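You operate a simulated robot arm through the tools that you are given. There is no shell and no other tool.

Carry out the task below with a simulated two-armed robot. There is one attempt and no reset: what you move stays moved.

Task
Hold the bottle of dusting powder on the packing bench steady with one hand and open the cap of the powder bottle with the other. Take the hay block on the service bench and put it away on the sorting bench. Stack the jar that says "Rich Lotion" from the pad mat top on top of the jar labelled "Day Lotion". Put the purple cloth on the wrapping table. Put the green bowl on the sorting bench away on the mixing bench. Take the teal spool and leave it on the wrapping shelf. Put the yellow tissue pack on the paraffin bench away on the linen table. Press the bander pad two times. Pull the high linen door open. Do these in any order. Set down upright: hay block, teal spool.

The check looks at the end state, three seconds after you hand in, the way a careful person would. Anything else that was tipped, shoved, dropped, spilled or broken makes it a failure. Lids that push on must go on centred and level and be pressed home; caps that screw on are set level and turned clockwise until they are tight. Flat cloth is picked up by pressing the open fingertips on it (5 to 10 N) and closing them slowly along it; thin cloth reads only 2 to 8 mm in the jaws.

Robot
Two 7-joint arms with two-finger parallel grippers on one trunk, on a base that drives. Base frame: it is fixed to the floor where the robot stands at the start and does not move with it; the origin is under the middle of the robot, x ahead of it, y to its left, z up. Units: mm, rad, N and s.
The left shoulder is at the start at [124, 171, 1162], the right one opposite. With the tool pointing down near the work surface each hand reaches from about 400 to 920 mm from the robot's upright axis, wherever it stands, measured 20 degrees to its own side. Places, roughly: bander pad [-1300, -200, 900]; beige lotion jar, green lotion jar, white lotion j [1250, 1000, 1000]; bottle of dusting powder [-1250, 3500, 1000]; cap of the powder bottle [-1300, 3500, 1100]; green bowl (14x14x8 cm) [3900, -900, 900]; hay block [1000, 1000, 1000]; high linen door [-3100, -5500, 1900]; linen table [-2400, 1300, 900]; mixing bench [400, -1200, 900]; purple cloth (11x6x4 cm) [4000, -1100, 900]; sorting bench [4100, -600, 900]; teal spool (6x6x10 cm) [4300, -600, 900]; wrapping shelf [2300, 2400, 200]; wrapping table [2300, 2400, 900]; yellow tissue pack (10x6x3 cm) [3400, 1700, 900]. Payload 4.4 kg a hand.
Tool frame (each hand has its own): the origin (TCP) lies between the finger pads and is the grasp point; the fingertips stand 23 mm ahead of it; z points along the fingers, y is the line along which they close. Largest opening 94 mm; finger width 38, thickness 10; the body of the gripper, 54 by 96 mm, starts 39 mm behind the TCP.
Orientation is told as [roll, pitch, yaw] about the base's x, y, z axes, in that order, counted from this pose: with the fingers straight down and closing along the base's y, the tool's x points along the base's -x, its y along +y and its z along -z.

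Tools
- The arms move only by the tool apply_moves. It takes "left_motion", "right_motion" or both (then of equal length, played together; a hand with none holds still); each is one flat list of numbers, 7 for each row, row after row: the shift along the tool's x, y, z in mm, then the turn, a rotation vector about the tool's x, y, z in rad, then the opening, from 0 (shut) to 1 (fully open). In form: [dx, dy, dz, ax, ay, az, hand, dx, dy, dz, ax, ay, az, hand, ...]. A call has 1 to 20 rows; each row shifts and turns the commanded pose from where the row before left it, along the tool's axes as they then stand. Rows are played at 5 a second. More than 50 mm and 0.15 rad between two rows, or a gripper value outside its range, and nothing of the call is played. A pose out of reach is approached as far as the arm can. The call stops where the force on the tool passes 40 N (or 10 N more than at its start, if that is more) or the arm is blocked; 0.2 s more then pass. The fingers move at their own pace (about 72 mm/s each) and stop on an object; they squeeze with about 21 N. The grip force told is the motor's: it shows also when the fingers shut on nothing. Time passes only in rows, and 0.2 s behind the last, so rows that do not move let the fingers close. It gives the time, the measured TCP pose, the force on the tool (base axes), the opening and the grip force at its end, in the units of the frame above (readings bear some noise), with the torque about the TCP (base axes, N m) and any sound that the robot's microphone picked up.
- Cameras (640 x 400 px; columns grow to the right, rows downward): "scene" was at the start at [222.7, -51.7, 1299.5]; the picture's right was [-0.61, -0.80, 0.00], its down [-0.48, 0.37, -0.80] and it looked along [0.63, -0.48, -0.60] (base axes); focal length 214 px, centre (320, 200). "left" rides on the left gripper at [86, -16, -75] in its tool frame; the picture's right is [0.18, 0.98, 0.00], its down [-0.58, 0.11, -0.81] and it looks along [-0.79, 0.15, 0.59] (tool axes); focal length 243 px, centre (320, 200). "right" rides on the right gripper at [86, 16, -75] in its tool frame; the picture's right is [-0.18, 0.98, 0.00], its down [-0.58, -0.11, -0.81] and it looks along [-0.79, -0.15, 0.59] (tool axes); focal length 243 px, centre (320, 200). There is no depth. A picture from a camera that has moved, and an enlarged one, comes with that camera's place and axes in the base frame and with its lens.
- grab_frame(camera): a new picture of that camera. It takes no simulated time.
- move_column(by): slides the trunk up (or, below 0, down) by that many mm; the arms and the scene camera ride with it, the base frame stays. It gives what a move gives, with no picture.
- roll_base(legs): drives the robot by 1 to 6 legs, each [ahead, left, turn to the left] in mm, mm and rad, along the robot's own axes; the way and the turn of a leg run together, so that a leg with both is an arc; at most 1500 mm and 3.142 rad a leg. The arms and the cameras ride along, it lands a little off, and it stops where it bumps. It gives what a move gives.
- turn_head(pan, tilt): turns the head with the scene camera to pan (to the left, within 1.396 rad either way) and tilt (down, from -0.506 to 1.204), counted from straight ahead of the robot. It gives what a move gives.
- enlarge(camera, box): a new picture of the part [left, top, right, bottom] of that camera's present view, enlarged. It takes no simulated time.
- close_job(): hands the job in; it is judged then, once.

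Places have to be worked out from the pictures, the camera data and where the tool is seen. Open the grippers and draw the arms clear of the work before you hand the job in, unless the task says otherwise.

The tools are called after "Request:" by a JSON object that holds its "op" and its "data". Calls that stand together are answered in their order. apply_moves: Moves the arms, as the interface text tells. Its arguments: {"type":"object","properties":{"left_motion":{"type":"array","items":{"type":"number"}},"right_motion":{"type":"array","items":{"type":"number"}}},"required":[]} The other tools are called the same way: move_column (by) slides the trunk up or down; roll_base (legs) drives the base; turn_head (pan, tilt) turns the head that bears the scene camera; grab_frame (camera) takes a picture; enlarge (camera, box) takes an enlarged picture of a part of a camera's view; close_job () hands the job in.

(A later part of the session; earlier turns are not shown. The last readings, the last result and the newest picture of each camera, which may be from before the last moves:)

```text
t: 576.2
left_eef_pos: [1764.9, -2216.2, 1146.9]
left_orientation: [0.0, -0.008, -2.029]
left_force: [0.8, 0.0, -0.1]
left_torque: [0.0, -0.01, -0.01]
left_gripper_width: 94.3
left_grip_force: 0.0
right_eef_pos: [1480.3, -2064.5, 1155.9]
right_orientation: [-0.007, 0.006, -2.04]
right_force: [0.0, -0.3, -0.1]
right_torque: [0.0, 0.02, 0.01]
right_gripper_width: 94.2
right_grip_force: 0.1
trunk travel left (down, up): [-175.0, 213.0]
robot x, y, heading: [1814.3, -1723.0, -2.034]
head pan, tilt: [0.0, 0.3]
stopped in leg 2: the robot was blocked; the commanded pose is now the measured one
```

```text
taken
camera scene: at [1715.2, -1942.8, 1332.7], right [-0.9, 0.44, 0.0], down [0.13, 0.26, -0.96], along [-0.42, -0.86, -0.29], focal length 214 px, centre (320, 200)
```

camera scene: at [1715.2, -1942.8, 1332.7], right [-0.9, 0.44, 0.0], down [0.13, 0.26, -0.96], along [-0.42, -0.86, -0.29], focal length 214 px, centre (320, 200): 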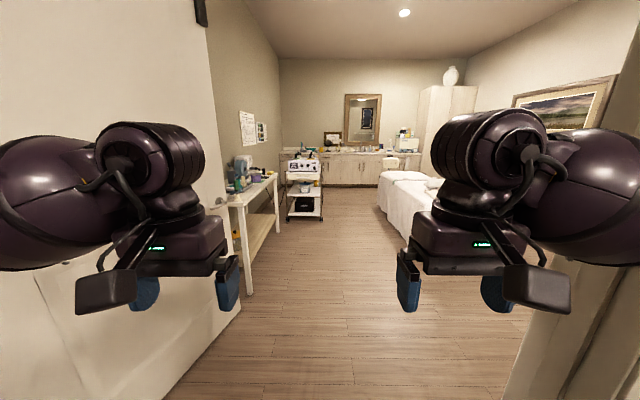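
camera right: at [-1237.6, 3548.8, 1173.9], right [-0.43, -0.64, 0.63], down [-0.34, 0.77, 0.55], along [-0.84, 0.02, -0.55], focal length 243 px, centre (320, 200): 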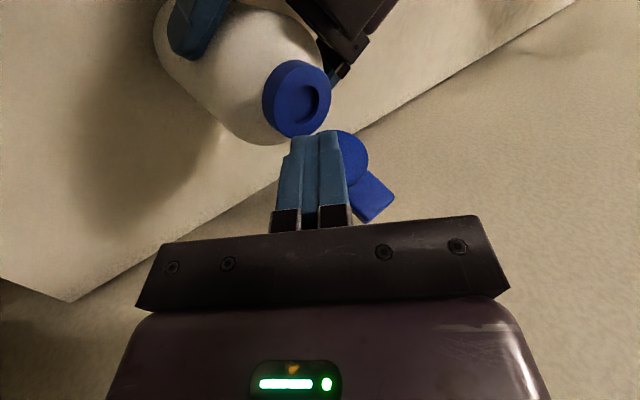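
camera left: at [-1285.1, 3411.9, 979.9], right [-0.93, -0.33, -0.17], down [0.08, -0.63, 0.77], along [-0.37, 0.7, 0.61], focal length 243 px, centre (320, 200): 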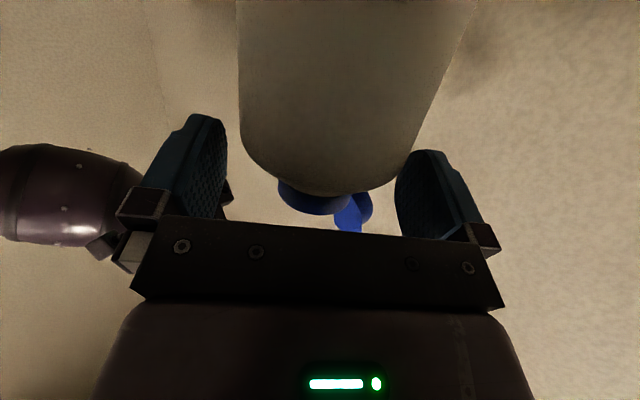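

Blocked in the doorway, presumably an elbow on the door leaf or jamb. I back off 200 mm and examine the opening.

Request:
{"op": "roll_base", "data": {"legs": [[-200, 0, 0]]}}

Request:
{"op": "turn_head", "data": {"pan": -0.6, "tilt": 0.5}}

Request:
{"op": "grab_frame", "data": {"camera": "scene"}}

Request:
{"op": "turn_head", "data": {"pan": 0.6, "tilt": 0.5}}

Request:
{"op": "grab_frame", "data": {"camera": "scene"}}

```text
t: 577.8
left_eef_pos: [1850.3, -2036.9, 1144.1]
left_orientation: [0.003, -0.002, -2.025]
left_force: [-0.3, 1.1, 0.2]
left_torque: [0.0, 0.01, 0.01]
left_gripper_width: 94.2
left_grip_force: 0.1
right_eef_pos: [1565.5, -1884.8, 1152.6]
right_orientation: [-0.002, 0.013, -2.038]
right_force: [-0.3, -0.3, 0.2]
right_torque: [0.0, 0.0, -0.01]
right_gripper_width: 93.9
right_grip_force: 0.0
trunk travel left (down, up): [-175.0, 213.0]
robot x, y, heading: [1908.4, -1542.0, -2.034]
head pan, tilt: [0.0, 0.3]
```

```text
t: 578.8
left_eef_pos: [1849.1, -2038.3, 1142.8]
left_orientation: [0.004, -0.002, -2.025]
left_force: [0.4, -0.1, 0.5]
left_torque: [0.02, -0.02, -0.01]
left_gripper_width: 94.1
left_grip_force: 0.1
right_eef_pos: [1564.8, -1885.4, 1153.3]
right_orientation: [-0.003, 0.013, -2.039]
right_force: [-1.0, -1.4, 0.0]
right_torque: [0.0, 0.02, -0.02]
right_gripper_width: 93.8
right_grip_force: 0.0
trunk travel left (down, up): [-175.0, 213.0]
robot x, y, heading: [1907.3, -1544.2, -2.026]
head pan, tilt: [-0.6, 0.499]
```

```text
taken
camera scene: at [1760.9, -1725.3, 1312.9], right [-0.49, 0.87, 0.0], down [0.42, 0.23, -0.88], along [-0.76, -0.43, -0.48], focal length 214 px, centre (320, 200)
```

scene: 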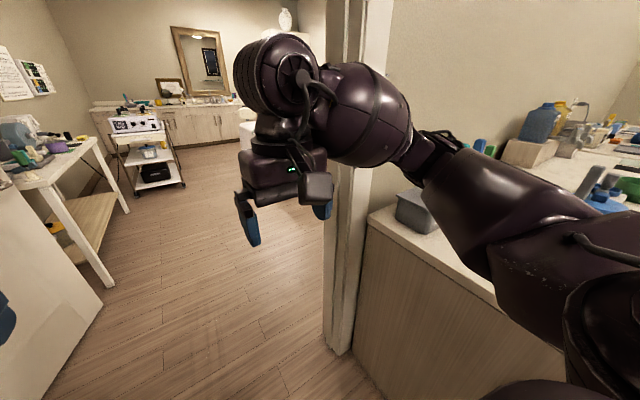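

```text
t: 580.2
left_eef_pos: [1849.2, -2037.5, 1144.1]
left_orientation: [0.002, -0.002, -2.026]
left_force: [0.2, -0.5, 0.1]
left_torque: [-0.03, 0.0, -0.02]
left_gripper_width: 94.0
left_grip_force: 0.1
right_eef_pos: [1563.5, -1885.4, 1153.5]
right_orientation: [-0.002, 0.012, -2.039]
right_force: [0.4, 0.8, 0.1]
right_torque: [0.04, -0.02, 0.01]
right_gripper_width: 93.9
right_grip_force: 0.0
trunk travel left (down, up): [-175.0, 213.0]
robot x, y, heading: [1908.5, -1545.2, -2.031]
head pan, tilt: [0.6, 0.499]
```

```text
taken
camera scene: at [1853.0, -1770.7, 1312.8], right [-0.99, -0.14, 0.0], down [-0.07, 0.47, -0.88], along [0.12, -0.87, -0.48], focal length 214 px, centre (320, 200)
```

scene: 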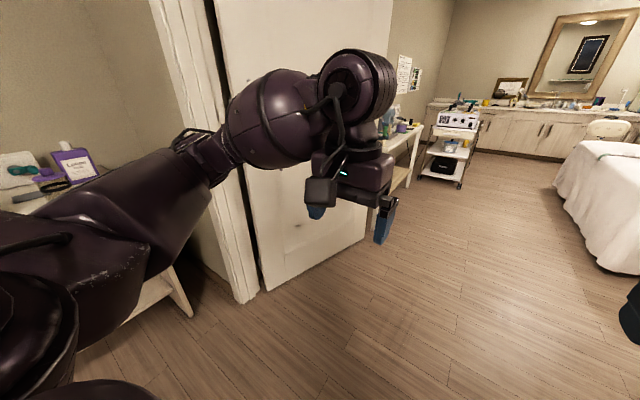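

Robot was too close to the right jamb (jamb at u≈1900, me at 2393, elbow half-width ≈490). I shift left ~120 mm and go through, checking on the way.

Request:
{"op": "roll_base", "data": {"legs": [[0, 125, 0], [600, 0, 0]]}}

Request:
{"op": "turn_head", "data": {"pan": 0.5, "tilt": 0.4}}

Request:
{"op": "grab_frame", "data": {"camera": "scene"}}

Request:
{"op": "turn_head", "data": {"pan": -0.7, "tilt": 0.4}}

Request:
{"op": "grab_frame", "data": {"camera": "scene"}}

```text
t: 584.9
left_eef_pos: [1698.9, -2633.6, 1142.6]
left_orientation: [0.003, 0.0, -2.023]
left_force: [0.6, -0.1, 0.0]
left_torque: [0.03, 0.02, -0.03]
left_gripper_width: 94.1
left_grip_force: 0.0
right_eef_pos: [1414.5, -2481.4, 1152.9]
right_orientation: [-0.002, 0.013, -2.034]
right_force: [-0.1, -0.1, -0.1]
right_torque: [-0.01, -0.01, -0.03]
right_gripper_width: 93.9
right_grip_force: 0.1
trunk travel left (down, up): [-175.0, 213.0]
robot x, y, heading: [1756.0, -2139.6, -2.023]
head pan, tilt: [0.6, 0.499]
```

```text
t: 585.6
left_eef_pos: [1699.4, -2633.9, 1143.8]
left_orientation: [0.004, -0.002, -2.022]
left_force: [-0.5, 0.0, 0.2]
left_torque: [0.02, 0.02, 0.0]
left_gripper_width: 94.0
left_grip_force: 0.1
right_eef_pos: [1414.5, -2482.4, 1152.9]
right_orientation: [-0.002, 0.013, -2.034]
right_force: [-1.0, -0.4, 0.2]
right_torque: [0.02, 0.03, -0.01]
right_gripper_width: 94.0
right_grip_force: 0.1
trunk travel left (down, up): [-175.0, 213.0]
robot x, y, heading: [1758.3, -2140.9, -2.019]
head pan, tilt: [0.499, 0.4]
```

```text
taken
camera scene: at [1692.7, -2369.3, 1322.0], right [-1.0, -0.05, 0.0], down [-0.02, 0.39, -0.92], along [0.04, -0.92, -0.39], focal length 214 px, centre (320, 200)
```

scene: 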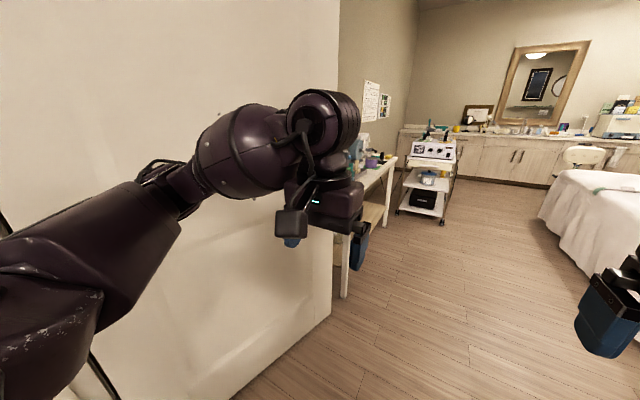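

```text
t: 587.0
left_eef_pos: [1700.6, -2632.9, 1143.9]
left_orientation: [0.003, -0.002, -2.023]
left_force: [-0.4, -0.4, -0.2]
left_torque: [0.02, 0.02, 0.0]
left_gripper_width: 94.0
left_grip_force: 0.0
right_eef_pos: [1414.0, -2482.2, 1152.4]
right_orientation: [-0.001, 0.011, -2.033]
right_force: [-0.3, 0.5, -0.2]
right_torque: [0.04, -0.01, 0.0]
right_gripper_width: 94.1
right_grip_force: 0.1
trunk travel left (down, up): [-175.0, 213.0]
robot x, y, heading: [1749.6, -2140.8, -2.02]
head pan, tilt: [-0.7, 0.4]
```

```text
taken
camera scene: at [1603.8, -2314.5, 1322.0], right [-0.41, 0.91, 0.0], down [0.36, 0.16, -0.92], along [-0.84, -0.37, -0.39], focal length 214 px, centre (320, 200)
```

scene: 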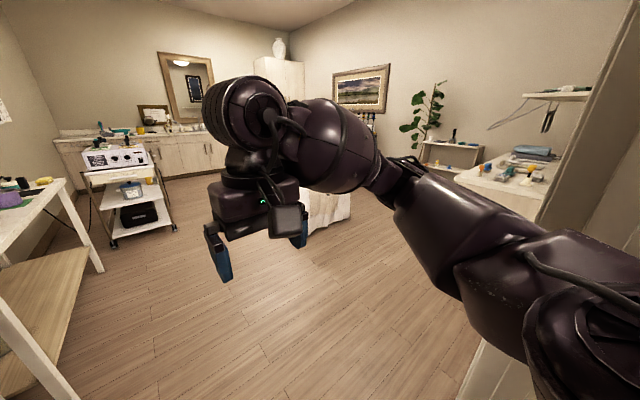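

I'm past the jamb. I move diagonally forward-right to stay clear of the door leaf's end, then head for the cabinet.

Request:
{"op": "roll_base", "data": {"legs": [[350, -170, 0], [400, -150, 0]]}}

Request:
{"op": "turn_head", "data": {"pan": -0.3, "tilt": 0.2}}

Request:
{"op": "grab_frame", "data": {"camera": "scene"}}

```text
t: 591.7
left_eef_pos: [1086.3, -3170.7, 1143.6]
left_orientation: [0.003, 0.002, -2.018]
left_force: [-0.1, 0.1, -0.7]
left_torque: [0.04, -0.01, 0.03]
left_gripper_width: 93.8
left_grip_force: 0.1
right_eef_pos: [800.1, -3020.4, 1153.5]
right_orientation: [-0.002, 0.012, -2.03]
right_force: [-0.3, -0.7, -0.6]
right_torque: [-0.01, -0.01, 0.02]
right_gripper_width: 94.3
right_grip_force: 0.1
trunk travel left (down, up): [-175.0, 213.0]
robot x, y, heading: [1138.4, -2681.2, -2.022]
head pan, tilt: [-0.7, 0.4]
```

```text
t: 592.5
left_eef_pos: [1086.6, -3170.5, 1142.9]
left_orientation: [0.005, -0.001, -2.019]
left_force: [-0.8, -0.2, -0.1]
left_torque: [-0.03, -0.01, -0.02]
left_gripper_width: 93.6
left_grip_force: 0.0
right_eef_pos: [800.2, -3021.2, 1154.7]
right_orientation: [-0.003, 0.011, -2.03]
right_force: [0.3, 1.3, -0.3]
right_torque: [0.04, 0.0, 0.01]
right_gripper_width: 94.3
right_grip_force: 0.1
trunk travel left (down, up): [-175.0, 213.0]
robot x, y, heading: [1138.7, -2676.8, -2.018]
head pan, tilt: [-0.3, 0.201]
```

```text
taken
camera scene: at [1010.1, -2882.1, 1340.5], right [-0.73, 0.68, 0.0], down [0.14, 0.15, -0.98], along [-0.67, -0.72, -0.2], focal length 214 px, centre (320, 200)
```

scene: 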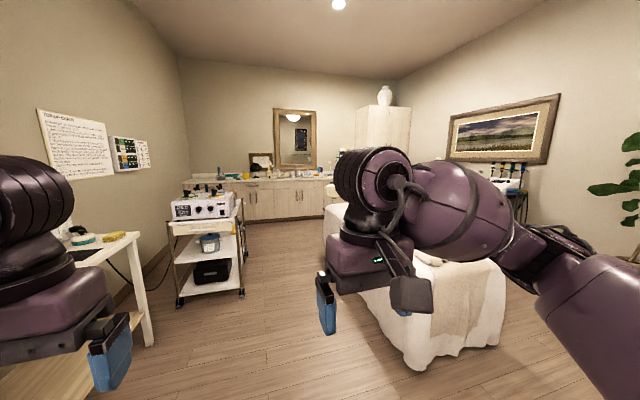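

The bed is on the right (u≈576–1294), a cart on the left (u≥2364). I shift right 480 and drive along the bed's left side.

Request:
{"op": "roll_base", "data": {"legs": [[0, -470, -0.008], [900, 0, 0]]}}

Request:
{"op": "turn_head", "data": {"pan": 0.0, "tilt": 0.4}}

Request:
{"op": "grab_frame", "data": {"camera": "scene"}}

Request:
{"op": "turn_head", "data": {"pan": -0.7, "tilt": 0.3}}

Request:
{"op": "grab_frame", "data": {"camera": "scene"}}

```text
t: 601.5
left_eef_pos: [258.2, -3777.8, 1143.2]
left_orientation: [0.004, -0.001, -2.036]
left_force: [0.1, -0.9, 0.6]
left_torque: [-0.02, 0.0, 0.0]
left_gripper_width: 93.8
left_grip_force: 0.1
right_eef_pos: [-24.9, -3620.9, 1153.0]
right_orientation: [-0.001, 0.013, -2.049]
right_force: [0.3, -0.5, 0.8]
right_torque: [-0.05, 0.03, 0.02]
right_gripper_width: 94.0
right_grip_force: 0.1
trunk travel left (down, up): [-175.0, 213.0]
robot x, y, heading: [319.7, -3281.6, -2.037]
head pan, tilt: [-0.3, 0.201]
```

```text
t: 602.3
left_eef_pos: [259.6, -3777.4, 1143.8]
left_orientation: [0.003, -0.002, -2.037]
left_force: [0.5, 0.8, -0.5]
left_torque: [-0.02, 0.03, -0.02]
left_gripper_width: 93.6
left_grip_force: 0.0
right_eef_pos: [-23.7, -3620.7, 1153.1]
right_orientation: [-0.002, 0.012, -2.049]
right_force: [0.1, -0.4, -0.7]
right_torque: [0.02, 0.02, 0.01]
right_gripper_width: 93.8
right_grip_force: 0.0
trunk travel left (down, up): [-175.0, 213.0]
robot x, y, heading: [323.5, -3287.5, -2.036]
head pan, tilt: [0.0, 0.4]
```

```text
taken
camera scene: at [211.5, -3502.5, 1322.1], right [-0.89, 0.45, 0.0], down [0.18, 0.35, -0.92], along [-0.42, -0.82, -0.39], focal length 214 px, centre (320, 200)
```

scene: 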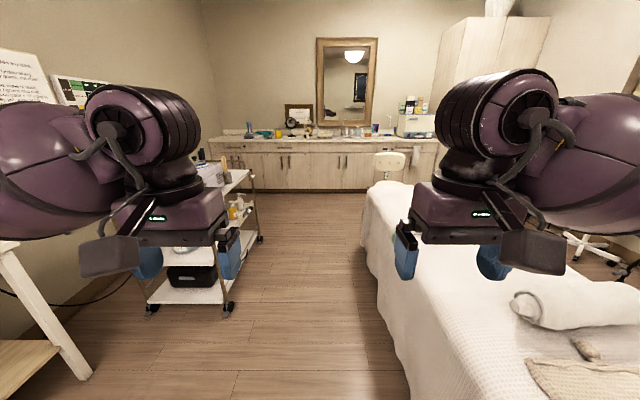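

```text
t: 603.4
left_eef_pos: [258.0, -3777.8, 1143.2]
left_orientation: [0.004, -0.002, -2.039]
left_force: [-0.2, 0.4, 0.1]
left_torque: [0.01, 0.0, -0.01]
left_gripper_width: 94.2
left_grip_force: 0.1
right_eef_pos: [-23.2, -3621.2, 1153.5]
right_orientation: [-0.003, 0.012, -2.05]
right_force: [0.5, -0.7, 0.0]
right_torque: [0.03, -0.03, -0.01]
right_gripper_width: 94.0
right_grip_force: 0.1
trunk travel left (down, up): [-175.0, 213.0]
robot x, y, heading: [321.8, -3284.5, -2.039]
head pan, tilt: [-0.7, 0.3]
```

```text
taken
camera scene: at [167.4, -3456.6, 1331.2], right [-0.39, 0.92, 0.0], down [0.27, 0.12, -0.96], along [-0.88, -0.38, -0.3], focal length 214 px, centre (320, 200)
```

scene: 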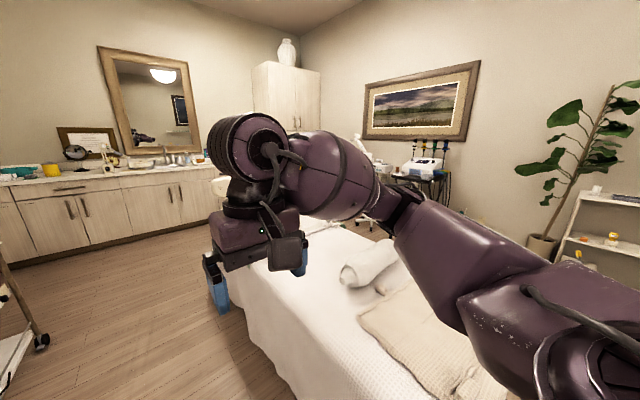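

I zoom on the tall cabinet to see its doors and handles.

Request:
{"op": "enlarge", "data": {"camera": "scene", "box": [230, 30, 350, 140]}}

Request:
{"op": "turn_head", "data": {"pan": -0.4, "tilt": 0.0}}

Request:
{"op": "grab_frame", "data": {"camera": "scene"}}

Request:
{"op": "enlarge", "data": {"camera": "scene", "box": [300, 60, 460, 220]}}

```text
3.64 times, centred on (290, 85) of scene
camera zoom: at [167.4, -3456.6, 1331.2], right [-0.39, 0.92, 0.0], down [0.27, 0.12, -0.96], along [-0.88, -0.38, -0.3], focal length 780 px, centre (429, 618)
```

zoom: 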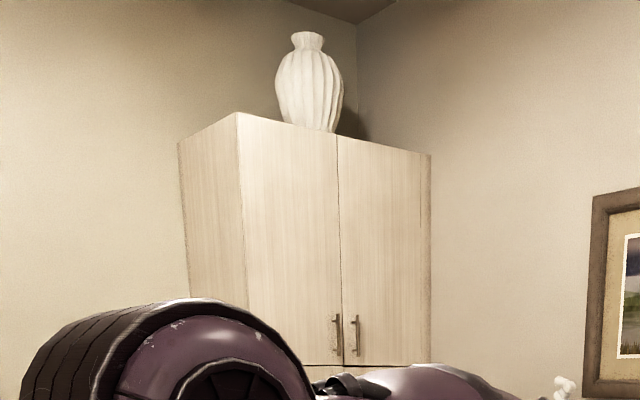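

```text
t: 604.1
left_eef_pos: [259.4, -3776.9, 1144.1]
left_orientation: [0.003, -0.001, -2.036]
left_force: [0.8, 0.5, -1.2]
left_torque: [0.0, -0.02, 0.0]
left_gripper_width: 93.9
left_grip_force: 0.1
right_eef_pos: [-23.8, -3621.4, 1154.6]
right_orientation: [-0.003, 0.013, -2.049]
right_force: [0.3, -0.8, -0.3]
right_torque: [-0.03, 0.0, -0.05]
right_gripper_width: 93.9
right_grip_force: 0.1
trunk travel left (down, up): [-175.0, 213.0]
robot x, y, heading: [319.6, -3280.0, -2.041]
head pan, tilt: [-0.4, 0.0]
```

```text
taken
camera scene: at [184.6, -3478.1, 1358.9], right [-0.65, 0.76, 0.0], down [0.0, 0.0, -1.0], along [-0.76, -0.65, 0.0], focal length 214 px, centre (320, 200)
```

scene: 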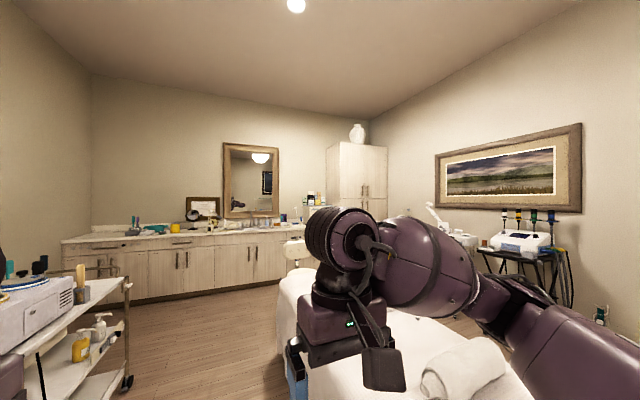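

```text
2.50 times, centred on (380, 140) of scene
camera zoom: at [184.6, -3478.1, 1358.9], right [-0.65, 0.76, 0.0], down [0.0, 0.0, -1.0], along [-0.76, -0.65, 0.0], focal length 536 px, centre (170, 350)
```

zoom: 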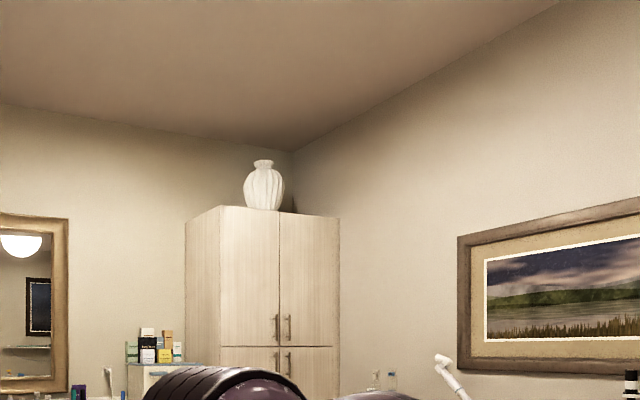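

The "high linen door" is the cabinet's upper-left door; its bar handle is at the centre split, z≈1525. A stool blocks the left side, so I go around the bed's near end to its right side.

Request:
{"op": "roll_base", "data": {"legs": [[-500, 0, 0.012], [0, -900, 0]]}}

Request:
{"op": "turn_head", "data": {"pan": -0.5, "tilt": 0.35}}

Request:
{"op": "grab_frame", "data": {"camera": "scene"}}

Request:
{"op": "turn_head", "data": {"pan": -1.2, "tilt": 0.45}}

Request:
{"op": "grab_frame", "data": {"camera": "scene"}}

```text
t: 615.1
left_eef_pos: [-335.0, -2925.6, 1144.4]
left_orientation: [0.004, -0.001, -2.023]
left_force: [0.5, 0.5, -0.5]
left_torque: [0.0, 0.02, 0.0]
left_gripper_width: 93.8
left_grip_force: 0.1
right_eef_pos: [-619.2, -2774.0, 1153.1]
right_orientation: [-0.002, 0.012, -2.036]
right_force: [-0.5, 0.3, -0.1]
right_torque: [-0.01, 0.01, 0.05]
right_gripper_width: 93.9
right_grip_force: 0.0
trunk travel left (down, up): [-175.0, 213.0]
robot x, y, heading: [-279.7, -2431.0, -2.025]
head pan, tilt: [-0.4, 0.0]
```

```text
t: 615.9
left_eef_pos: [-335.4, -2926.7, 1144.6]
left_orientation: [0.002, -0.001, -2.025]
left_force: [0.1, 0.7, -1.3]
left_torque: [0.01, -0.04, -0.03]
left_gripper_width: 94.1
left_grip_force: 0.0
right_eef_pos: [-619.8, -2774.8, 1153.2]
right_orientation: [-0.002, 0.013, -2.037]
right_force: [-0.9, 0.7, -0.6]
right_torque: [-0.02, -0.03, 0.0]
right_gripper_width: 94.0
right_grip_force: 0.0
trunk travel left (down, up): [-175.0, 213.0]
robot x, y, heading: [-275.4, -2432.1, -2.033]
head pan, tilt: [-0.499, 0.351]
```

```text
taken
camera scene: at [-420.8, -2623.0, 1326.6], right [-0.58, 0.82, 0.0], down [0.28, 0.2, -0.94], along [-0.77, -0.54, -0.34], focal length 214 px, centre (320, 200)
```

scene: 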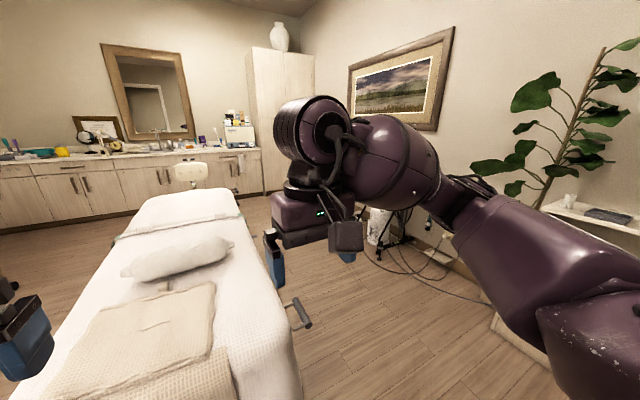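

```text
t: 617.0
left_eef_pos: [-335.8, -2925.9, 1144.1]
left_orientation: [0.003, -0.003, -2.025]
left_force: [-0.3, -0.4, 0.6]
left_torque: [0.01, 0.01, -0.02]
left_gripper_width: 93.9
left_grip_force: 0.1
right_eef_pos: [-619.6, -2773.7, 1153.1]
right_orientation: [-0.001, 0.013, -2.036]
right_force: [0.1, -0.5, -0.3]
right_torque: [-0.02, -0.01, 0.01]
right_gripper_width: 94.1
right_grip_force: 0.0
trunk travel left (down, up): [-175.0, 213.0]
robot x, y, heading: [-277.2, -2431.7, -2.027]
head pan, tilt: [-1.201, 0.45]
```

```text
taken
camera scene: at [-436.4, -2561.5, 1317.3], right [0.08, 1.0, 0.0], down [0.43, -0.04, -0.9], along [-0.9, 0.08, -0.44], focal length 214 px, centre (320, 200)
```

scene: 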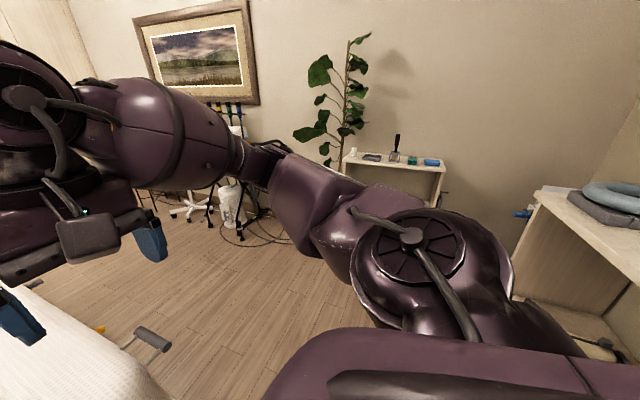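

Right side of the bed is open floor. I slide right ~840 mm, then drive along the bed's right side toward the cabinet.

Request:
{"op": "roll_base", "data": {"legs": [[0, -840, 0], [1000, 0, 0]]}}

Request:
{"op": "turn_head", "data": {"pan": 0.0, "tilt": 0.4}}

Request:
{"op": "grab_frame", "data": {"camera": "scene"}}

Request:
{"op": "turn_head", "data": {"pan": -0.6, "tilt": 0.5}}

Request:
{"op": "grab_frame", "data": {"camera": "scene"}}

```text
t: 629.6
left_eef_pos: [-1554.3, -3453.3, 1143.3]
left_orientation: [0.004, -0.002, -2.04]
left_force: [-0.3, -0.3, 0.6]
left_torque: [-0.02, -0.02, 0.01]
left_gripper_width: 93.9
left_grip_force: 0.0
right_eef_pos: [-1837.1, -3295.1, 1152.3]
right_orientation: [-0.003, 0.012, -2.051]
right_force: [0.6, -0.4, 0.8]
right_torque: [-0.01, -0.01, -0.02]
right_gripper_width: 94.1
right_grip_force: 0.0
trunk travel left (down, up): [-175.0, 213.0]
robot x, y, heading: [-1487.7, -2959.5, -2.048]
head pan, tilt: [-1.201, 0.45]
```

```text
t: 631.0
left_eef_pos: [-1554.0, -3452.4, 1144.3]
left_orientation: [0.004, -0.001, -2.042]
left_force: [-0.2, 0.1, 0.1]
left_torque: [0.0, -0.02, -0.02]
left_gripper_width: 93.9
left_grip_force: 0.0
right_eef_pos: [-1837.6, -3297.3, 1152.8]
right_orientation: [-0.001, 0.011, -2.055]
right_force: [0.2, 1.2, -0.7]
right_torque: [0.02, -0.03, 0.02]
right_gripper_width: 93.9
right_grip_force: 0.0
trunk travel left (down, up): [-175.0, 213.0]
robot x, y, heading: [-1492.0, -2960.0, -2.041]
head pan, tilt: [0.0, 0.4]
```

```text
taken
camera scene: at [-1601.0, -3178.2, 1322.0], right [-0.89, 0.46, 0.0], down [0.18, 0.35, -0.92], along [-0.42, -0.82, -0.39], focal length 214 px, centre (320, 200)
```

scene: 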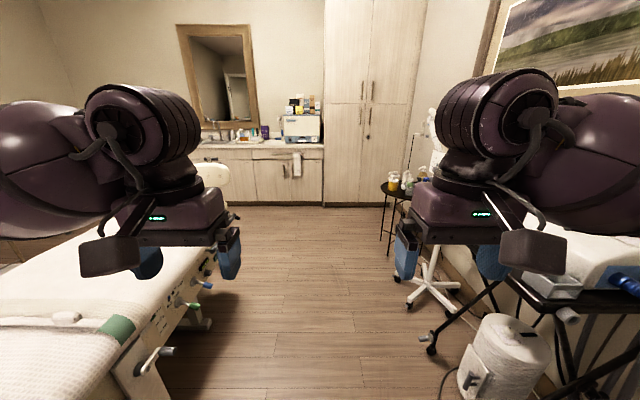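

```text
t: 632.0
left_eef_pos: [-1554.5, -3453.5, 1143.1]
left_orientation: [0.003, -0.002, -2.041]
left_force: [0.0, -0.1, 0.2]
left_torque: [0.0, -0.02, 0.02]
left_gripper_width: 94.0
left_grip_force: 0.1
right_eef_pos: [-1837.2, -3296.1, 1154.1]
right_orientation: [-0.001, 0.013, -2.053]
right_force: [0.3, 0.0, -0.3]
right_torque: [0.02, 0.01, 0.02]
right_gripper_width: 93.6
right_grip_force: 0.1
trunk travel left (down, up): [-175.0, 213.0]
robot x, y, heading: [-1489.2, -2960.7, -2.041]
head pan, tilt: [-0.6, 0.499]
```

```text
taken
camera scene: at [-1638.7, -3139.3, 1312.9], right [-0.48, 0.88, 0.0], down [0.42, 0.23, -0.88], along [-0.77, -0.42, -0.48], focal length 214 px, centre (320, 200)
```

scene: 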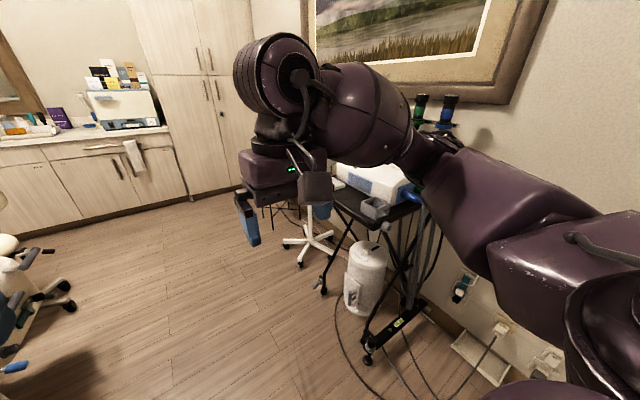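

Path ahead is clear along u≈-30 between bed and machine table. I drive on in two stages, checking.

Request:
{"op": "roll_base", "data": {"legs": [[1150, 0, 0.012]]}}

Request:
{"op": "turn_head", "data": {"pan": -0.2, "tilt": 0.3}}

Request:
{"op": "grab_frame", "data": {"camera": "scene"}}

Request:
{"op": "turn_head", "data": {"pan": -0.9, "tilt": 0.6}}

Request:
{"op": "grab_frame", "data": {"camera": "scene"}}

```text
t: 637.9
left_eef_pos: [-2049.5, -4471.9, 1143.7]
left_orientation: [0.001, -0.002, -2.019]
left_force: [-0.1, -0.2, -0.9]
left_torque: [0.01, 0.0, 0.0]
left_gripper_width: 94.0
left_grip_force: 0.0
right_eef_pos: [-2336.7, -4321.4, 1153.8]
right_orientation: [-0.001, 0.013, -2.033]
right_force: [-0.2, -0.3, 0.4]
right_torque: [0.01, 0.01, -0.01]
right_gripper_width: 94.2
right_grip_force: 0.0
trunk travel left (down, up): [-175.0, 213.0]
robot x, y, heading: [-1997.0, -3976.3, -2.022]
head pan, tilt: [-0.6, 0.499]
```

```text
t: 638.7
left_eef_pos: [-2051.5, -4471.9, 1143.6]
left_orientation: [0.0, -0.001, -2.02]
left_force: [-0.3, -0.7, -0.1]
left_torque: [0.02, 0.02, -0.03]
left_gripper_width: 94.0
left_grip_force: 0.1
right_eef_pos: [-2335.8, -4321.1, 1153.8]
right_orientation: [-0.002, 0.014, -2.031]
right_force: [-0.3, -0.2, 0.8]
right_torque: [-0.03, -0.01, -0.02]
right_gripper_width: 94.0
right_grip_force: 0.2
trunk travel left (down, up): [-175.0, 213.0]
robot x, y, heading: [-1995.9, -3979.5, -2.022]
head pan, tilt: [-0.201, 0.3]
```

```text
taken
camera scene: at [-2118.8, -4189.3, 1331.2], right [-0.79, 0.61, 0.0], down [0.18, 0.24, -0.96], along [-0.58, -0.76, -0.3], focal length 214 px, centre (320, 200)
```

scene: 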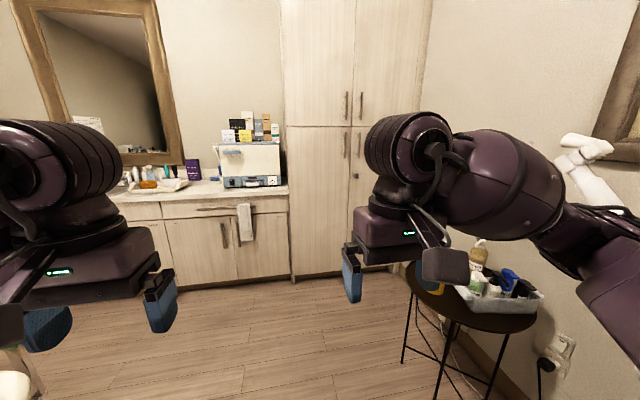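

```text
t: 639.8
left_eef_pos: [-2051.4, -4471.9, 1142.9]
left_orientation: [0.002, -0.003, -2.021]
left_force: [0.0, -0.9, -0.3]
left_torque: [0.0, 0.0, -0.01]
left_gripper_width: 93.9
left_grip_force: 0.1
right_eef_pos: [-2335.7, -4320.2, 1153.5]
right_orientation: [-0.004, 0.011, -2.031]
right_force: [0.8, -0.1, -0.2]
right_torque: [-0.02, -0.01, -0.01]
right_gripper_width: 94.0
right_grip_force: 0.0
trunk travel left (down, up): [-175.0, 213.0]
robot x, y, heading: [-1994.0, -3977.4, -2.02]
head pan, tilt: [-0.901, 0.6]
```

```text
taken
camera scene: at [-2148.4, -4134.5, 1303.8], right [-0.22, 0.98, 0.0], down [0.55, 0.12, -0.83], along [-0.81, -0.18, -0.56], focal length 214 px, centre (320, 200)
```

scene: 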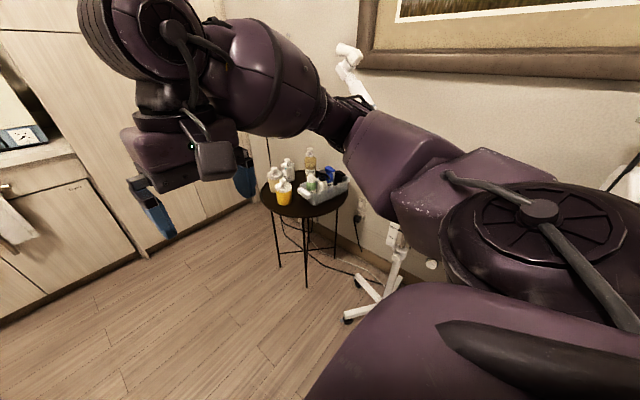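

Cabinet front is ~1.94 m ahead (n≈-6390); left upper door spans u -149…-636, its handle at u≈-590, z≈1536. I move to about 950 mm in front of it.

Request:
{"op": "roll_base", "data": {"legs": [[700, -60, -0.005], [250, -80, 0]]}}

Request:
{"op": "move_column", "data": {"by": 150}}

Request:
{"op": "turn_head", "data": {"pan": -0.4, "tilt": 0.0}}

Request:
{"op": "grab_frame", "data": {"camera": "scene"}}

Request:
{"op": "turn_head", "data": {"pan": -0.8, "tilt": 0.6}}

Request:
{"op": "grab_frame", "data": {"camera": "scene"}}

```text
t: 645.2
left_eef_pos: [-2610.0, -5266.3, 1143.6]
left_orientation: [0.004, -0.001, -2.037]
left_force: [-0.8, -0.1, -0.3]
left_torque: [0.0, -0.05, 0.0]
left_gripper_width: 93.7
left_grip_force: 0.1
right_eef_pos: [-2892.7, -5111.3, 1153.6]
right_orientation: [-0.003, 0.014, -2.05]
right_force: [0.2, 0.2, 0.4]
right_torque: [0.02, -0.02, 0.02]
right_gripper_width: 94.1
right_grip_force: 0.0
trunk travel left (down, up): [-175.0, 213.0]
robot x, y, heading: [-2543.9, -4772.3, -2.038]
head pan, tilt: [-0.901, 0.6]
```

```text
t: 646.9
left_eef_pos: [-2609.6, -5266.9, 1292.9]
left_orientation: [0.003, 0.0, -2.037]
left_force: [0.1, -0.3, 0.2]
left_torque: [0.02, 0.03, -0.01]
left_gripper_width: 93.9
left_grip_force: 0.1
right_eef_pos: [-2892.0, -5110.3, 1303.3]
right_orientation: [-0.002, 0.013, -2.049]
right_force: [-0.3, -0.4, -0.2]
right_torque: [-0.02, 0.04, 0.01]
right_gripper_width: 93.9
right_grip_force: 0.1
trunk travel left (down, up): [-325.0, 63.0]
robot x, y, heading: [-2546.6, -4771.7, -2.038]
head pan, tilt: [-0.901, 0.6]
```

```text
t: 647.9
left_eef_pos: [-2609.0, -5265.7, 1293.9]
left_orientation: [0.003, -0.003, -2.037]
left_force: [0.6, 0.8, 1.3]
left_torque: [0.0, -0.02, 0.02]
left_gripper_width: 94.0
left_grip_force: 0.0
right_eef_pos: [-2891.4, -5111.1, 1304.2]
right_orientation: [-0.001, 0.012, -2.051]
right_force: [-0.6, -0.9, -0.4]
right_torque: [0.01, 0.02, -0.05]
right_gripper_width: 93.8
right_grip_force: 0.1
trunk travel left (down, up): [-325.0, 63.0]
robot x, y, heading: [-2544.1, -4773.0, -2.039]
head pan, tilt: [-0.4, 0.0]
```

```text
taken
camera scene: at [-2641.1, -4883.2, 1519.2], right [-0.65, 0.76, 0.0], down [0.0, 0.0, -1.0], along [-0.76, -0.65, 0.0], focal length 214 px, centre (320, 200)
```

scene: 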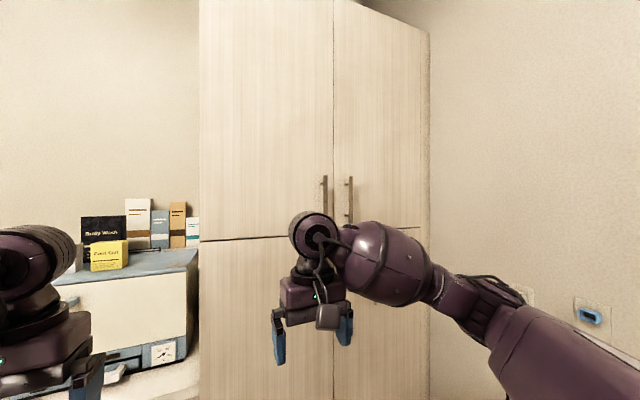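

```text
t: 648.9
left_eef_pos: [-2608.1, -5266.0, 1293.8]
left_orientation: [0.004, -0.001, -2.036]
left_force: [-1.1, -0.2, -0.3]
left_torque: [0.0, 0.02, 0.03]
left_gripper_width: 93.9
left_grip_force: 0.1
right_eef_pos: [-2891.1, -5110.3, 1302.9]
right_orientation: [-0.001, 0.012, -2.048]
right_force: [-0.1, -0.7, -0.1]
right_torque: [-0.02, 0.04, -0.01]
right_gripper_width: 93.7
right_grip_force: 0.0
trunk travel left (down, up): [-325.0, 63.0]
robot x, y, heading: [-2549.6, -4775.7, -2.041]
head pan, tilt: [-0.799, 0.6]
```

```text
taken
camera scene: at [-2656.7, -4851.5, 1464.1], right [-0.3, 0.95, 0.0], down [0.54, 0.17, -0.83], along [-0.79, -0.25, -0.56], focal length 214 px, centre (320, 200)
```

scene: 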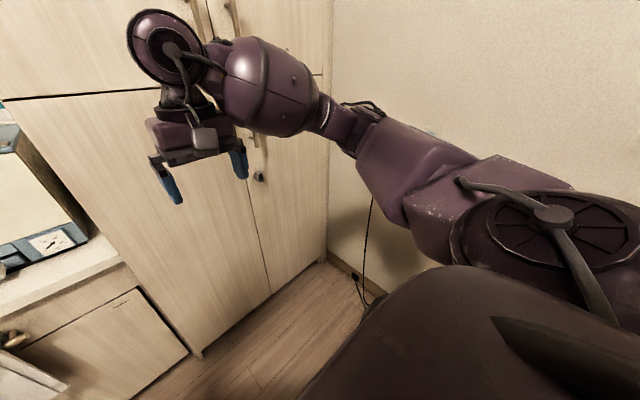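

I zoom in on the handles.

Request:
{"op": "turn_head", "data": {"pan": -0.4, "tilt": 0.0}}

Request:
{"op": "enlarge", "data": {"camera": "scene", "box": [280, 150, 400, 260]}}

Request:
{"op": "grab_frame", "data": {"camera": "right"}}

```text
t: 649.9
left_eef_pos: [-2607.8, -5265.4, 1293.4]
left_orientation: [0.004, -0.002, -2.037]
left_force: [-0.7, 0.0, 0.6]
left_torque: [-0.02, 0.0, 0.01]
left_gripper_width: 94.1
left_grip_force: 0.0
right_eef_pos: [-2891.4, -5110.0, 1303.6]
right_orientation: [-0.001, 0.012, -2.048]
right_force: [0.0, -0.1, 0.2]
right_torque: [-0.02, -0.02, -0.01]
right_gripper_width: 94.1
right_grip_force: 0.1
trunk travel left (down, up): [-325.0, 63.0]
robot x, y, heading: [-2545.8, -4773.9, -2.039]
head pan, tilt: [-0.4, 0.0]
```

```text
3.64 times, centred on (340, 205) of scene
camera zoom: at [-2641.0, -4883.2, 1519.2], right [-0.65, 0.76, 0.0], down [0.0, 0.0, -1.0], along [-0.76, -0.65, 0.0], focal length 780 px, centre (247, 182)
```

zoom: 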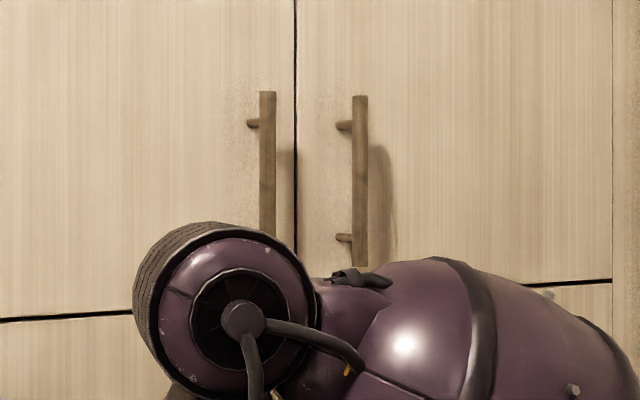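

```text
taken
camera right: at [-2837.2, -5040.4, 1379.0], right [0.79, -0.62, 0.0], down [-0.37, -0.48, 0.8], along [-0.49, -0.63, -0.6], focal length 243 px, centre (320, 200)
```

right: 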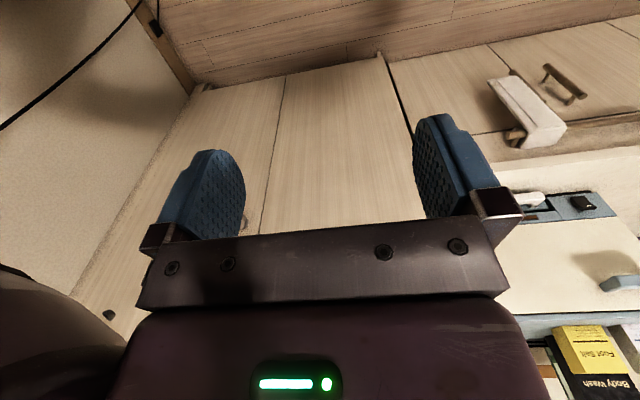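

The left handle is a vertical bar (~194 mm long) centred at ≈u -600, z≈1525. I drive 130 mm closer, then raise the right hand and pitch it to horizontal.

Request:
{"op": "roll_base", "data": {"legs": [[120, 0, 0.012]]}}

Request:
{"op": "apply_moves", "data": {"right_motion": [-29, -19, -29.4, 0, 0, 0, 1, -29, -19, -29.4, 0, 0, 0, 1, -29, -19, -29.4, 0, 0, 0, 1, -29, -19, -29.4, 0, 0, 0, 1, -29, -19, -29.4, 0, 0, 0, 1, 0, 0, 0, 0, 0, 0.125, 1, 0, 0, 0, 0, 0, 0.125, 1, 0, 0, 0, 0, 0, 0, 1]}}

Request:
{"op": "apply_moves", "data": {"right_motion": [0, 0, 0, 0, -0.1428, 0, 1, 0, 0, 0, 0, -0.1428, 0, 1, 0, 0, 0, 0, -0.1428, 0, 1, 0, 0, 0, 0, -0.1428, 0, 1, 0, 0, 0, 0, -0.1428, 0, 1, 0, 0, 0, 0, -0.1428, 0, 1, 0, 0, 0, 0, -0.1428, 0, 1, 0, 0, 0, 0, -0.1428, 0, 1, 0, 0, 0, 0, -0.1428, 0, 1, 0, 0, 0, 0, -0.1428, 0, 1, 0, 0, 0, 0, -0.1428, 0, 1, 0, 0, 0, 0, 0, 0, 1]}}

Request:
{"op": "grab_frame", "data": {"camera": "scene"}}

Request:
{"op": "grab_frame", "data": {"camera": "right"}}

```text
t: 651.2
left_eef_pos: [-2655.4, -5376.3, 1293.4]
left_orientation: [0.003, 0.0, -2.025]
left_force: [-0.5, -0.1, -0.1]
left_torque: [0.02, -0.02, 0.01]
left_gripper_width: 94.0
left_grip_force: 0.1
right_eef_pos: [-2942.2, -5223.8, 1303.5]
right_orientation: [0.0, 0.012, -2.035]
right_force: [0.5, -0.5, -1.0]
right_torque: [0.01, 0.0, -0.01]
right_gripper_width: 93.6
right_grip_force: 0.0
trunk travel left (down, up): [-325.0, 63.0]
robot x, y, heading: [-2599.9, -4883.0, -2.02]
head pan, tilt: [-0.4, 0.0]
```

```text
t: 653.0
left_eef_pos: [-2656.4, -5375.5, 1293.1]
left_orientation: [0.003, -0.003, -2.026]
left_force: [-0.2, -0.2, 0.4]
left_torque: [-0.04, 0.0, 0.01]
left_gripper_width: 93.9
left_grip_force: 0.1
right_eef_pos: [-3093.1, -5312.1, 1449.0]
right_orientation: [-0.005, 0.012, -2.287]
right_force: [0.8, -0.1, -0.7]
right_torque: [-0.03, -0.04, 0.01]
right_gripper_width: 93.9
right_grip_force: 0.1
trunk travel left (down, up): [-325.0, 63.0]
robot x, y, heading: [-2601.4, -4886.4, -2.03]
head pan, tilt: [-0.4, 0.0]
```

```text
t: 655.6
left_eef_pos: [-2656.4, -5376.3, 1295.1]
left_orientation: [0.001, -0.003, -2.024]
left_force: [1.0, 0.3, -0.1]
left_torque: [-0.01, 0.04, 0.05]
left_gripper_width: 93.8
left_grip_force: 0.1
right_eef_pos: [-3092.2, -5312.4, 1450.0]
right_orientation: [-0.445, -1.561, -1.838]
right_force: [-0.3, 0.1, -0.5]
right_torque: [-0.05, -0.01, -0.02]
right_gripper_width: 94.0
right_grip_force: 0.0
trunk travel left (down, up): [-325.0, 63.0]
robot x, y, heading: [-2598.9, -4884.5, -2.028]
head pan, tilt: [-0.4, 0.0]
```

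```text
taken
camera scene: at [-2693.5, -4993.4, 1519.3], right [-0.66, 0.75, 0.0], down [0.0, 0.0, -1.0], along [-0.75, -0.66, 0.0], focal length 214 px, centre (320, 200)
```

scene: 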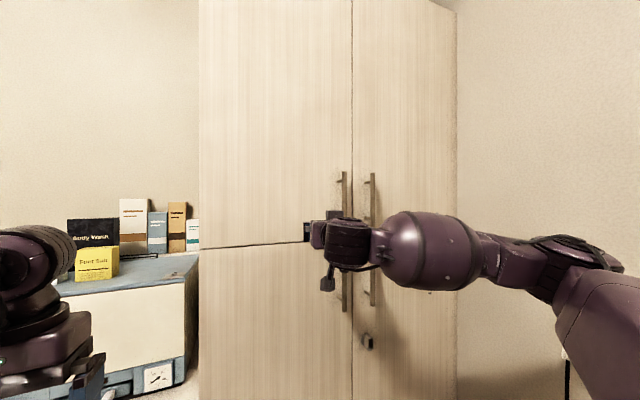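

```text
taken
camera right: at [-3029.5, -5264.3, 1363.4], right [0.74, -0.65, 0.18], down [0.44, 0.67, 0.59], along [-0.5, -0.36, 0.79], focal length 243 px, centre (320, 200)
```

right: 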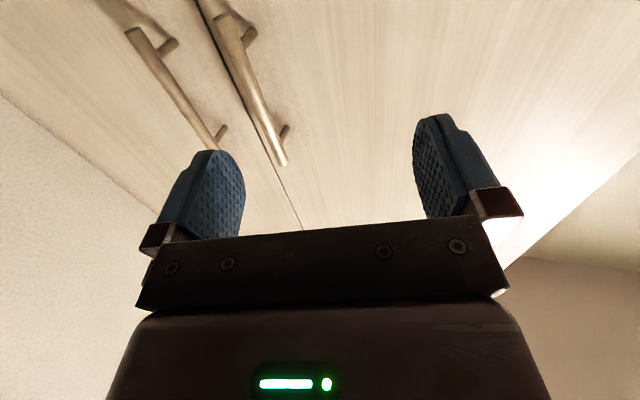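

The hand is horizontal. The target bar (left door) is about 190 mm ahead and 89 mm to the right of the hand's line. I move to a pre-grasp point and look.

Request:
{"op": "apply_moves", "data": {"right_motion": [-18.8, -22.3, 25, 0, 0, 0, 1, -18.8, -22.3, 25, 0, 0, 0, 1, -18.8, -22.3, 25, 0, 0, 0, 1, -18.8, -22.3, 25, 0, 0, 0, 1, 0, 0, 0, 0, 0, 0, 1]}}

Request:
{"op": "grab_frame", "data": {"camera": "right"}}

Request:
{"op": "grab_frame", "data": {"camera": "scene"}}

Request:
{"op": "enlarge", "data": {"camera": "scene", "box": [280, 140, 420, 280]}}

```text
t: 656.8
left_eef_pos: [-2655.2, -5375.6, 1294.7]
left_orientation: [0.001, -0.003, -2.025]
left_force: [0.3, 0.2, 0.2]
left_torque: [0.02, 0.0, 0.03]
left_gripper_width: 94.3
left_grip_force: 0.2
right_eef_pos: [-3225.8, -5330.9, 1524.4]
right_orientation: [-0.439, -1.559, -1.846]
right_force: [0.0, 0.3, -0.3]
right_torque: [-0.01, -0.01, 0.01]
right_gripper_width: 94.2
right_grip_force: 0.2
trunk travel left (down, up): [-325.0, 63.0]
robot x, y, heading: [-2598.5, -4878.9, -2.022]
head pan, tilt: [-0.4, 0.0]
```

```text
taken
camera right: at [-3163.5, -5282.8, 1438.3], right [0.74, -0.65, 0.18], down [0.44, 0.67, 0.59], along [-0.5, -0.36, 0.79], focal length 243 px, centre (320, 200)
```

right: 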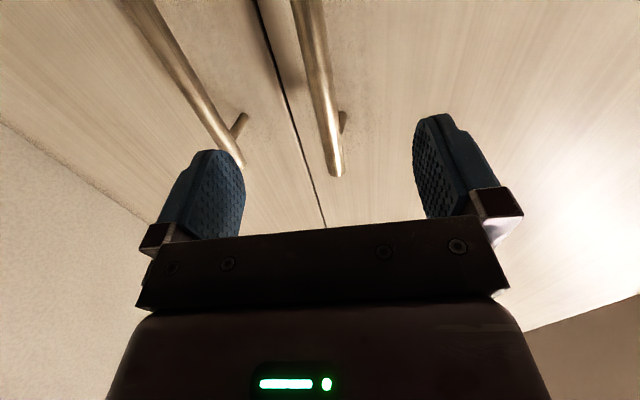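

```text
taken
camera scene: at [-2693.3, -4993.5, 1519.3], right [-0.66, 0.75, 0.0], down [0.0, 0.0, -1.0], along [-0.75, -0.66, 0.0], focal length 214 px, centre (320, 200)
```

scene: 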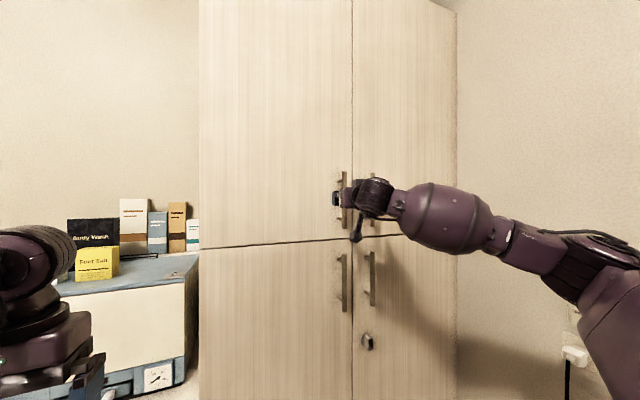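

```text
2.86 times, centred on (350, 210) of scene
camera zoom: at [-2693.3, -4993.5, 1519.3], right [-0.66, 0.75, 0.0], down [0.0, 0.0, -1.0], along [-0.75, -0.66, 0.0], focal length 613 px, centre (234, 171)
```

zoom: 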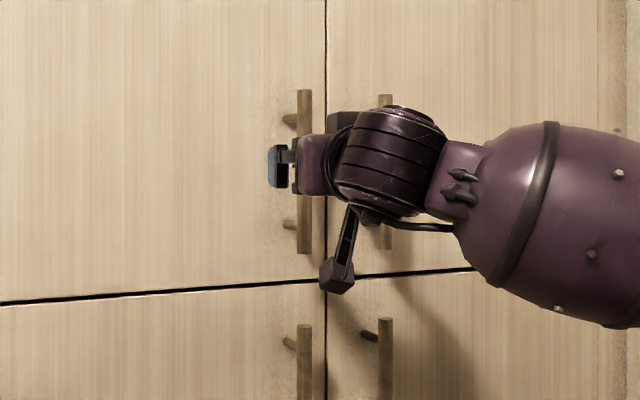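

The bar is exactly in the jaw plane, ≈88 mm ahead. I advance 50 mm and re-check.

Request:
{"op": "apply_moves", "data": {"right_motion": [0, 0, 25, 0, 0, 0, 1, 0, 0, 25, 0, 0, 0, 1, 0, 0, 0, 0, 0, 0, 1]}}

Request:
{"op": "grab_frame", "data": {"camera": "right"}}

Request:
{"op": "enlarge", "data": {"camera": "scene", "box": [280, 140, 420, 280]}}

```text
t: 657.6
left_eef_pos: [-2655.9, -5375.3, 1294.2]
left_orientation: [0.004, -0.003, -2.024]
left_force: [1.0, -0.1, 0.0]
left_torque: [-0.03, 0.0, 0.01]
left_gripper_width: 93.9
left_grip_force: 0.1
right_eef_pos: [-3258.0, -5367.7, 1522.3]
right_orientation: [-0.433, -1.558, -1.854]
right_force: [0.1, -0.1, -0.2]
right_torque: [0.02, 0.01, 0.0]
right_gripper_width: 94.1
right_grip_force: 0.0
trunk travel left (down, up): [-325.0, 63.0]
robot x, y, heading: [-2600.6, -4878.7, -2.027]
head pan, tilt: [-0.4, 0.0]
```

```text
taken
camera right: at [-3195.7, -5319.7, 1437.1], right [0.74, -0.65, 0.18], down [0.44, 0.67, 0.59], along [-0.5, -0.36, 0.79], focal length 243 px, centre (320, 200)
```

right: 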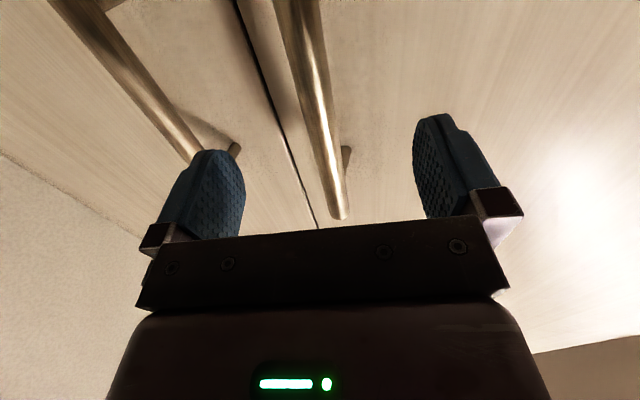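

```text
2.86 times, centred on (350, 210) of scene
camera zoom: at [-2693.5, -4993.1, 1519.3], right [-0.66, 0.75, 0.0], down [0.0, 0.0, -1.0], along [-0.75, -0.66, 0.0], focal length 613 px, centre (234, 171)
```

zoom: 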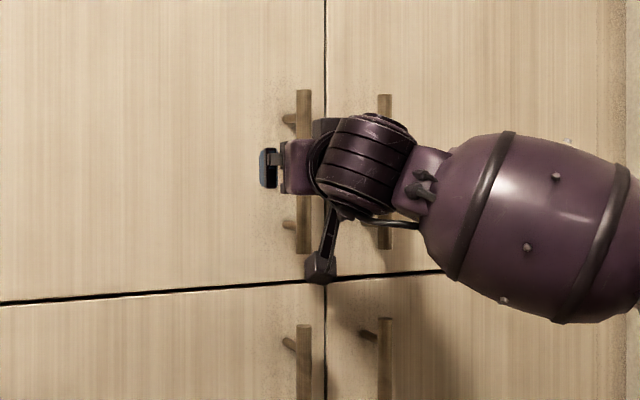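

Bar is 42 mm ahead and centred. I advance 35 mm more and close on it.

Request:
{"op": "apply_moves", "data": {"right_motion": [0, 0, 15, 0, 0, 0, 1, 0, 0, 12, 0, 0, 0, 1, 0, 0, 8, 0, 0, 0, 1, 0, 0, 0, 0, 0, 0, 1]}}

Request:
{"op": "grab_frame", "data": {"camera": "right"}}

```text
t: 658.6
left_eef_pos: [-2657.2, -5375.3, 1294.3]
left_orientation: [0.004, 0.0, -2.025]
left_force: [-0.3, 0.2, 0.2]
left_torque: [0.01, 0.01, 0.03]
left_gripper_width: 94.2
left_grip_force: 0.1
right_eef_pos: [-3279.5, -5393.9, 1522.6]
right_orientation: [-0.409, -1.559, -1.879]
right_force: [0.5, 0.6, 0.2]
right_torque: [0.03, 0.0, 0.02]
right_gripper_width: 94.0
right_grip_force: 0.1
trunk travel left (down, up): [-325.0, 63.0]
robot x, y, heading: [-2601.6, -4884.2, -2.028]
head pan, tilt: [-0.4, 0.0]
```

```text
taken
camera right: at [-3218.1, -5346.0, 1437.0], right [0.74, -0.65, 0.18], down [0.44, 0.67, 0.59], along [-0.5, -0.36, 0.79], focal length 243 px, centre (320, 200)
```

right: 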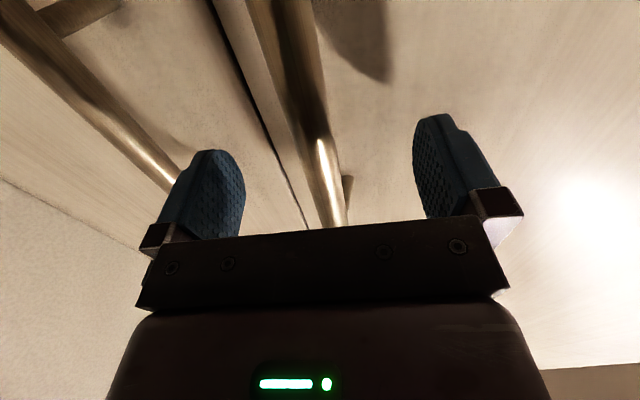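

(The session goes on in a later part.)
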